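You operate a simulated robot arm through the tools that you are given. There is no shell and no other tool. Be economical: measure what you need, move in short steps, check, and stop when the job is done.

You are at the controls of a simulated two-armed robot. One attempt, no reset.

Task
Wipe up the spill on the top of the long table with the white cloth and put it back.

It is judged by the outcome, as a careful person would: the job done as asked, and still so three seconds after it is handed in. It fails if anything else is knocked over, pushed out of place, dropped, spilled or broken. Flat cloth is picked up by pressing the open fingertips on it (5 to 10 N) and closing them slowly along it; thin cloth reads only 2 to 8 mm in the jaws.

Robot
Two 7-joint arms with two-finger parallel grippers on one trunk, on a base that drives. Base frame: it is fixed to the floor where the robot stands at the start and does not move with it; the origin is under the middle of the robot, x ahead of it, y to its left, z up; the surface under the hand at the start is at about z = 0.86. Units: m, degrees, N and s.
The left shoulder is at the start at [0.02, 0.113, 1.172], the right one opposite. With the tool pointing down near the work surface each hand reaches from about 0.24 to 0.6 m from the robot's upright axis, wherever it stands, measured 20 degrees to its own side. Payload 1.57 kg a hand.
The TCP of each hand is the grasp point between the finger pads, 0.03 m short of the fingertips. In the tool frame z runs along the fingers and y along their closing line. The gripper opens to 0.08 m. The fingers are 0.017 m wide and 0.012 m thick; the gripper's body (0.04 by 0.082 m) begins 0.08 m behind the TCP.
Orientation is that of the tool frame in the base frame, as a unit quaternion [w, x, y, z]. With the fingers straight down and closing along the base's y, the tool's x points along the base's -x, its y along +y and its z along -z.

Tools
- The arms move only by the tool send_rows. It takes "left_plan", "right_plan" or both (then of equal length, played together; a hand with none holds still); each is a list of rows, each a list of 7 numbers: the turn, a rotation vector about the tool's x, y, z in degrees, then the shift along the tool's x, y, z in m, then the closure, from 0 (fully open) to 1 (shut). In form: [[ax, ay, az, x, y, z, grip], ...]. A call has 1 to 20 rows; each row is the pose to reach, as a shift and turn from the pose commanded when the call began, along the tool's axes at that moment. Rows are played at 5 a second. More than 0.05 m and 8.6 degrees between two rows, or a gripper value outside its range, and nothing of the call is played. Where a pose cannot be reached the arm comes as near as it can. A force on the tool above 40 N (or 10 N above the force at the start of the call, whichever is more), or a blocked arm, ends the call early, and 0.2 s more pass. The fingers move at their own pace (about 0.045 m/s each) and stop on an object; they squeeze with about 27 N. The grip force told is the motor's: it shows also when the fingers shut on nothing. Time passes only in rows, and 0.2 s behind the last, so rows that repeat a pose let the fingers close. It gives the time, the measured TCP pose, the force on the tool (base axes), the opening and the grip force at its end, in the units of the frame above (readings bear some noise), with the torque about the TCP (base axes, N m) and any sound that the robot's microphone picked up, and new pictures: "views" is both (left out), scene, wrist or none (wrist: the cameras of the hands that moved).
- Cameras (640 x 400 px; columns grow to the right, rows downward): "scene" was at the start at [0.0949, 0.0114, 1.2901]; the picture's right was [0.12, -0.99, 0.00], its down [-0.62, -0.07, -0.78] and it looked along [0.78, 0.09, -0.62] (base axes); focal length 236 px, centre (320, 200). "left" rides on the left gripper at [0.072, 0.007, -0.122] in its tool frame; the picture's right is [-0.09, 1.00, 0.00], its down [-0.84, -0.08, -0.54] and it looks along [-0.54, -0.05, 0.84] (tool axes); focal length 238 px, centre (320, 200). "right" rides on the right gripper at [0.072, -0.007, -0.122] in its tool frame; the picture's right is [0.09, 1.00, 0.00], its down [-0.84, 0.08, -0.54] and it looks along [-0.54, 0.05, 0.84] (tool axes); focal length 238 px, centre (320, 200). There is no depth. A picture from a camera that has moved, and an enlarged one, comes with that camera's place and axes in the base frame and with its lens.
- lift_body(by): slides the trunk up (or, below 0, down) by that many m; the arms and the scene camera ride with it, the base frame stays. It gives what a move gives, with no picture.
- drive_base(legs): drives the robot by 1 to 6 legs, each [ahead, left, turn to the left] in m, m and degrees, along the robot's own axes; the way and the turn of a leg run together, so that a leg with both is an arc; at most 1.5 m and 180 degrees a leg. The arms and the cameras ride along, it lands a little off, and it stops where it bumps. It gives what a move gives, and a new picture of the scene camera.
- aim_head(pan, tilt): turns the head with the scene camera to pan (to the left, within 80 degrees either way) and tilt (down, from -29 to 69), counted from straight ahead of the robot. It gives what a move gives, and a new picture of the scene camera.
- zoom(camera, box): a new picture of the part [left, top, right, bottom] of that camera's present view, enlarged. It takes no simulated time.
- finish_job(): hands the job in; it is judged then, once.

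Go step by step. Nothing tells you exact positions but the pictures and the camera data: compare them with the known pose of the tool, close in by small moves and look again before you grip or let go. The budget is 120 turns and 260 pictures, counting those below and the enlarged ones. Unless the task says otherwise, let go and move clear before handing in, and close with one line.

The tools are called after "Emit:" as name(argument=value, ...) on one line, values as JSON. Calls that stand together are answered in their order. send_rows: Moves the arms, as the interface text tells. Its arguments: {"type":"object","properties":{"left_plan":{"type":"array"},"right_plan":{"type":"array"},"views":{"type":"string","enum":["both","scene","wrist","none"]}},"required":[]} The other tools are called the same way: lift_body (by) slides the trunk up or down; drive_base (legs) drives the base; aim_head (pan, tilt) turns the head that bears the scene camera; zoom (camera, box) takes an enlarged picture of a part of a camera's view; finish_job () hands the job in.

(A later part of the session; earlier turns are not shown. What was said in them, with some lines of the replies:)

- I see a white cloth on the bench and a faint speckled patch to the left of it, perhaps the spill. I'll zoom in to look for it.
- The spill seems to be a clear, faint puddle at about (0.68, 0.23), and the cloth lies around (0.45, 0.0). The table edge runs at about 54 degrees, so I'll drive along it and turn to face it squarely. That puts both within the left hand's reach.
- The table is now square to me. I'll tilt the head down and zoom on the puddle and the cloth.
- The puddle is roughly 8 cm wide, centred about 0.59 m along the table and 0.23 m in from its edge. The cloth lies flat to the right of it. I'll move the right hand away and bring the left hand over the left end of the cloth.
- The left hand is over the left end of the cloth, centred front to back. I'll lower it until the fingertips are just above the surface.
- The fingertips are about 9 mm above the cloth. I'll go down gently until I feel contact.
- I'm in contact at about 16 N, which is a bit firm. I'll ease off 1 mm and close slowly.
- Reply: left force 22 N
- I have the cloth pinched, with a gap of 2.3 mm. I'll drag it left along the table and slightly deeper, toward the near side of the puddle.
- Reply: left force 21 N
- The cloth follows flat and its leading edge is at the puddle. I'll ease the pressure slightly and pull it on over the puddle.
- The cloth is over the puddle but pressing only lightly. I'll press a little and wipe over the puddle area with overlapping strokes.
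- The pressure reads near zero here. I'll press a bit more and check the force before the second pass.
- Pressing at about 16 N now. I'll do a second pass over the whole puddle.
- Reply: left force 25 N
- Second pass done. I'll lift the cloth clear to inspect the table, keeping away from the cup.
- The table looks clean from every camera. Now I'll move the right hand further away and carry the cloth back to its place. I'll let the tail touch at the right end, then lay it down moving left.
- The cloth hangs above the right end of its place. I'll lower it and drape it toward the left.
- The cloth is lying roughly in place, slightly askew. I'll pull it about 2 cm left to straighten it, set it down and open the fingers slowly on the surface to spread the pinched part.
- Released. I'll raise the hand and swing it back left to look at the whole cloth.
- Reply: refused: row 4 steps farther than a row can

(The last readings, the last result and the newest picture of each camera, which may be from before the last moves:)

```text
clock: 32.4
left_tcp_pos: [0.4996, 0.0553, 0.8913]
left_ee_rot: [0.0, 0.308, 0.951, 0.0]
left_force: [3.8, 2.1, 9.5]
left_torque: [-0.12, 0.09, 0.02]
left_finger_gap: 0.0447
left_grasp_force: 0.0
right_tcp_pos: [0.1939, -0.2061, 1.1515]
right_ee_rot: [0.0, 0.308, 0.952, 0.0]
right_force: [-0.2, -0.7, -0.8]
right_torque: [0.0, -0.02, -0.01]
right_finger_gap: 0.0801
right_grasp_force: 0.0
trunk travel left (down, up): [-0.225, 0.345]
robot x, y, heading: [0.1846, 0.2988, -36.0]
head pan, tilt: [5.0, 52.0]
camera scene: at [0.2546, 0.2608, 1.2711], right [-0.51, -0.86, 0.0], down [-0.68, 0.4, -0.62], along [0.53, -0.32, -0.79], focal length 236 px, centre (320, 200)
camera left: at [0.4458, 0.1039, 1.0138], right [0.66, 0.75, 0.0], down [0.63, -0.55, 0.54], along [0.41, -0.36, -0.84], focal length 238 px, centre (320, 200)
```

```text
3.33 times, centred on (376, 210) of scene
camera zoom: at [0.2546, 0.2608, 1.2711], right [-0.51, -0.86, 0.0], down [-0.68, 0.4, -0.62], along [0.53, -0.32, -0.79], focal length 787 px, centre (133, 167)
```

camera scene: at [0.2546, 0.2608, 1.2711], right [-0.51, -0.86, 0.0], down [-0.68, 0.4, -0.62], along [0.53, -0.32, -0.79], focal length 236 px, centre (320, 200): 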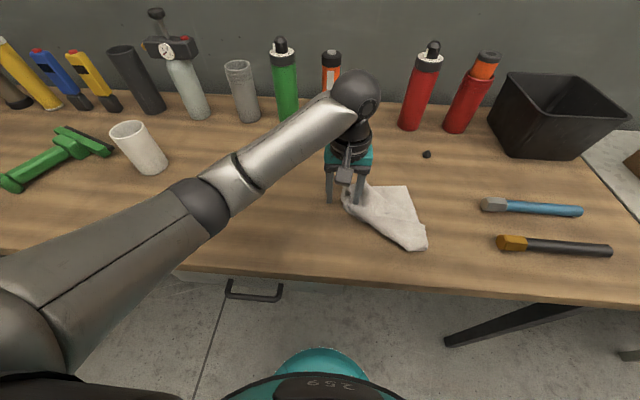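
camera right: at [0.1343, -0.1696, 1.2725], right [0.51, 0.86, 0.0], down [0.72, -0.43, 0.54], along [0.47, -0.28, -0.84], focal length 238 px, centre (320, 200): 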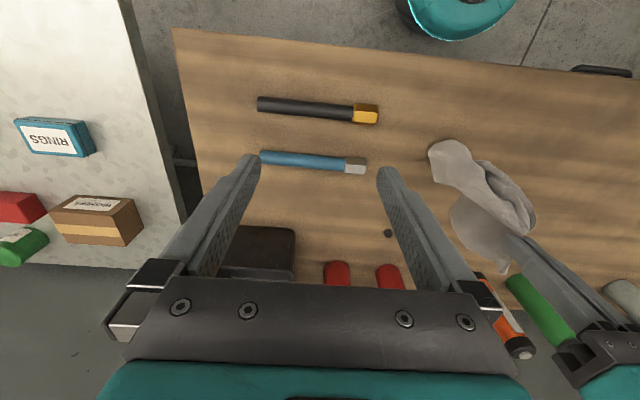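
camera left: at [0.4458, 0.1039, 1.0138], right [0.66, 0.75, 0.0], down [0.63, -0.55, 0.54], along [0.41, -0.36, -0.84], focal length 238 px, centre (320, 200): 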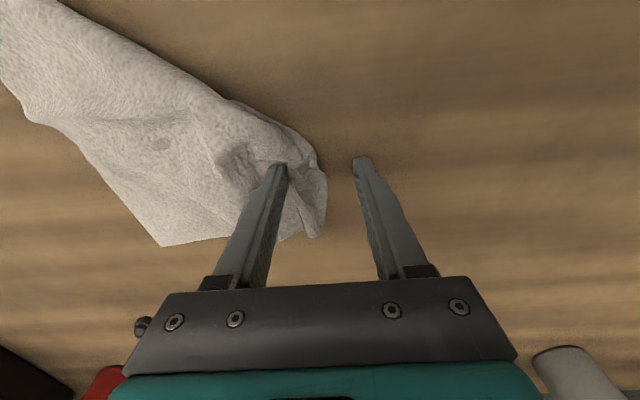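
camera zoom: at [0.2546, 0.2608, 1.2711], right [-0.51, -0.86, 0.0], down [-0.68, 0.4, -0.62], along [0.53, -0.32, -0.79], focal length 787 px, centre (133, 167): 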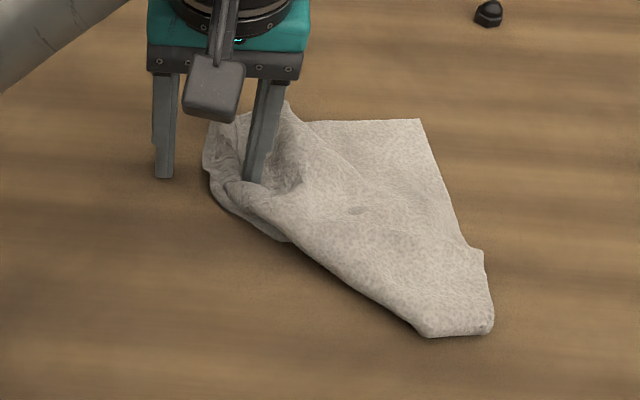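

Emit:
send_rows(left_plan=[[0, 0, 0, 0, 0, -0.02, 0.4], [0, 0, 0, 0, 0, -0.06, 0.4], [0, 0, 0, 0, 0.02, -0.1, 0.4], [0, 0, 0, 0, 0.05, -0.13, 0.4], [0, 0, 0, 0.01, 0.09, -0.15, 0.4], [0, 0, 0, 0.02, 0.13, -0.16, 0.4], [0, 0, 0, 0.02, 0.14, -0.16, 0.4]], views="both")

Emit:
zoom(camera="scene", box=[280, 150, 472, 270])

```text
clock: 34.0
left_tcp_pos: [0.5645, 0.1837, 1.05]
left_ee_rot: [0.0, 0.309, 0.951, 0.0]
left_force: [-1.0, -0.6, 0.3]
left_torque: [0.02, 0.01, -0.01]
left_finger_gap: 0.0483
left_grasp_force: 0.0
right_tcp_pos: [0.1957, -0.205, 1.1518]
right_ee_rot: [0.0, 0.307, 0.952, 0.0]
right_force: [-0.1, -0.9, 0.7]
right_torque: [0.02, 0.01, 0.0]
right_finger_gap: 0.0799
right_grasp_force: 0.0
trunk travel left (down, up): [-0.225, 0.345]
robot x, y, heading: [0.1829, 0.3021, -36.1]
head pan, tilt: [5.0, 52.0]
camera scene: at [0.2547, 0.2601, 1.271], right [-0.51, -0.86, 0.0], down [-0.68, 0.4, -0.62], along [0.53, -0.32, -0.79], focal length 236 px, centre (320, 200)
camera left: at [0.511, 0.231, 1.1726], right [0.66, 0.75, 0.0], down [0.63, -0.55, 0.54], along [0.41, -0.36, -0.84], focal length 238 px, centre (320, 200)
```

scene: 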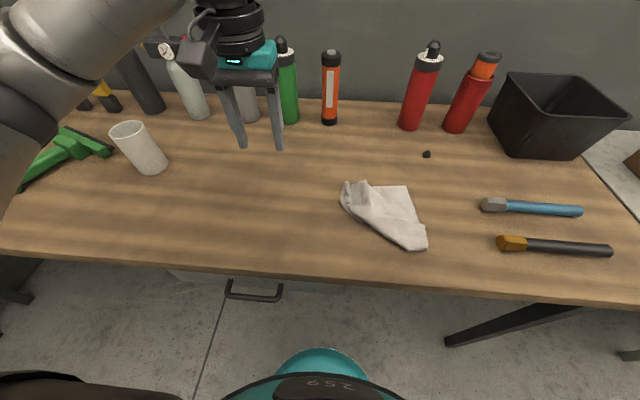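
left: 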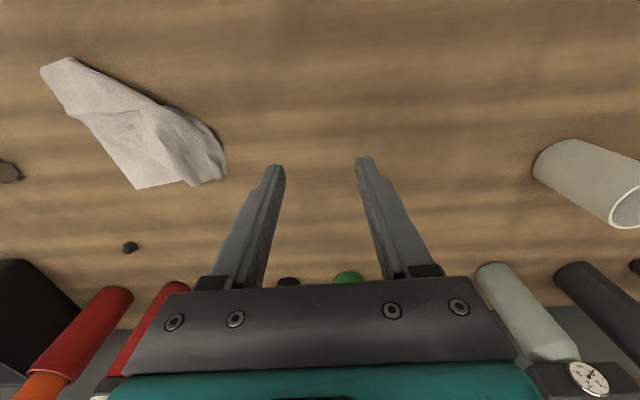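

```text
3.33 times, centred on (376, 210) of scene
camera zoom: at [0.2547, 0.2601, 1.271], right [-0.51, -0.86, 0.0], down [-0.68, 0.4, -0.62], along [0.53, -0.32, -0.79], focal length 787 px, centre (133, 167)
```

zoom: 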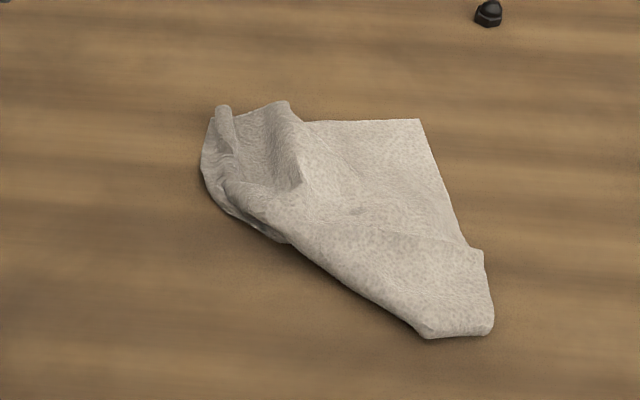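

The cloth is back on its spot, with its centre within about 2 cm of where it started, and it is released. I'll check the wiped area from another angle before handing in.

Emit:
aim_head(pan=15, tilt=38.5)

Emit:
zoom(camera="scene", box=[190, 180, 430, 330])

Emit:
zoom(camera="left", box=[340, 60, 564, 200])

```text
clock: 34.7
left_tcp_pos: [0.5644, 0.1835, 1.0504]
left_ee_rot: [0.0, 0.308, 0.951, 0.0]
left_force: [-0.1, 0.0, -0.1]
left_torque: [-0.01, 0.06, 0.05]
left_finger_gap: 0.048
left_grasp_force: 0.1
right_tcp_pos: [0.1953, -0.2053, 1.1523]
right_ee_rot: [-0.001, 0.308, 0.951, 0.0]
right_force: [-0.2, 0.0, 0.7]
right_torque: [-0.02, -0.02, 0.0]
right_finger_gap: 0.0801
right_grasp_force: 0.1
trunk travel left (down, up): [-0.225, 0.345]
robot x, y, heading: [0.1795, 0.3042, -35.8]
head pan, tilt: [15.0, 38.5]
camera scene: at [0.2706, 0.268, 1.29], right [-0.36, -0.93, 0.0], down [-0.58, 0.22, -0.78], along [0.73, -0.28, -0.62], focal length 236 px, centre (320, 200)
```

scene: 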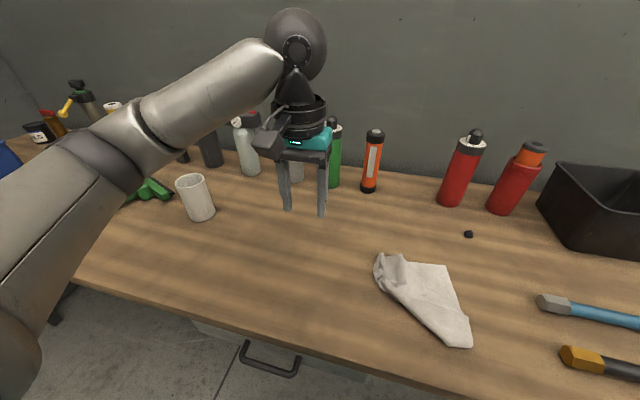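

```text
2.67 times, centred on (310, 255) of scene
camera zoom: at [0.2706, 0.268, 1.29], right [-0.36, -0.93, 0.0], down [-0.58, 0.22, -0.78], along [0.73, -0.28, -0.62], focal length 630 px, centre (347, 53)
```

zoom: 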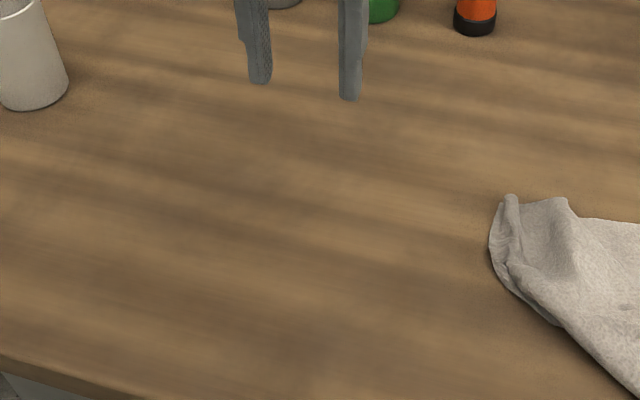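

```text
2.86 times, centred on (452, 130) of left
camera zoom: at [0.511, 0.2307, 1.1725], right [0.66, 0.75, 0.0], down [0.63, -0.55, 0.54], along [0.41, -0.36, -0.84], focal length 681 px, centre (-57, 400)
```

zoom: 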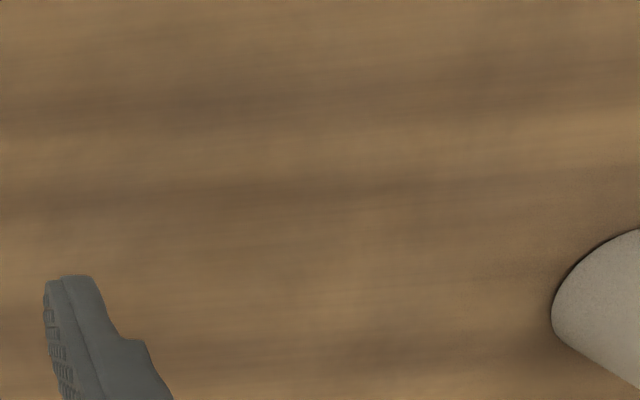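

The table is clean from both angles, the cloth is back in its place and nothing else has moved, so I'm handing in.

Emit:
finish_job()

```text
The job is handed in.
```

I wiped up the spill and put the white cloth back within about 2 cm of where it started. It is somewhat crumpled with one edge folded under, not flat as before.
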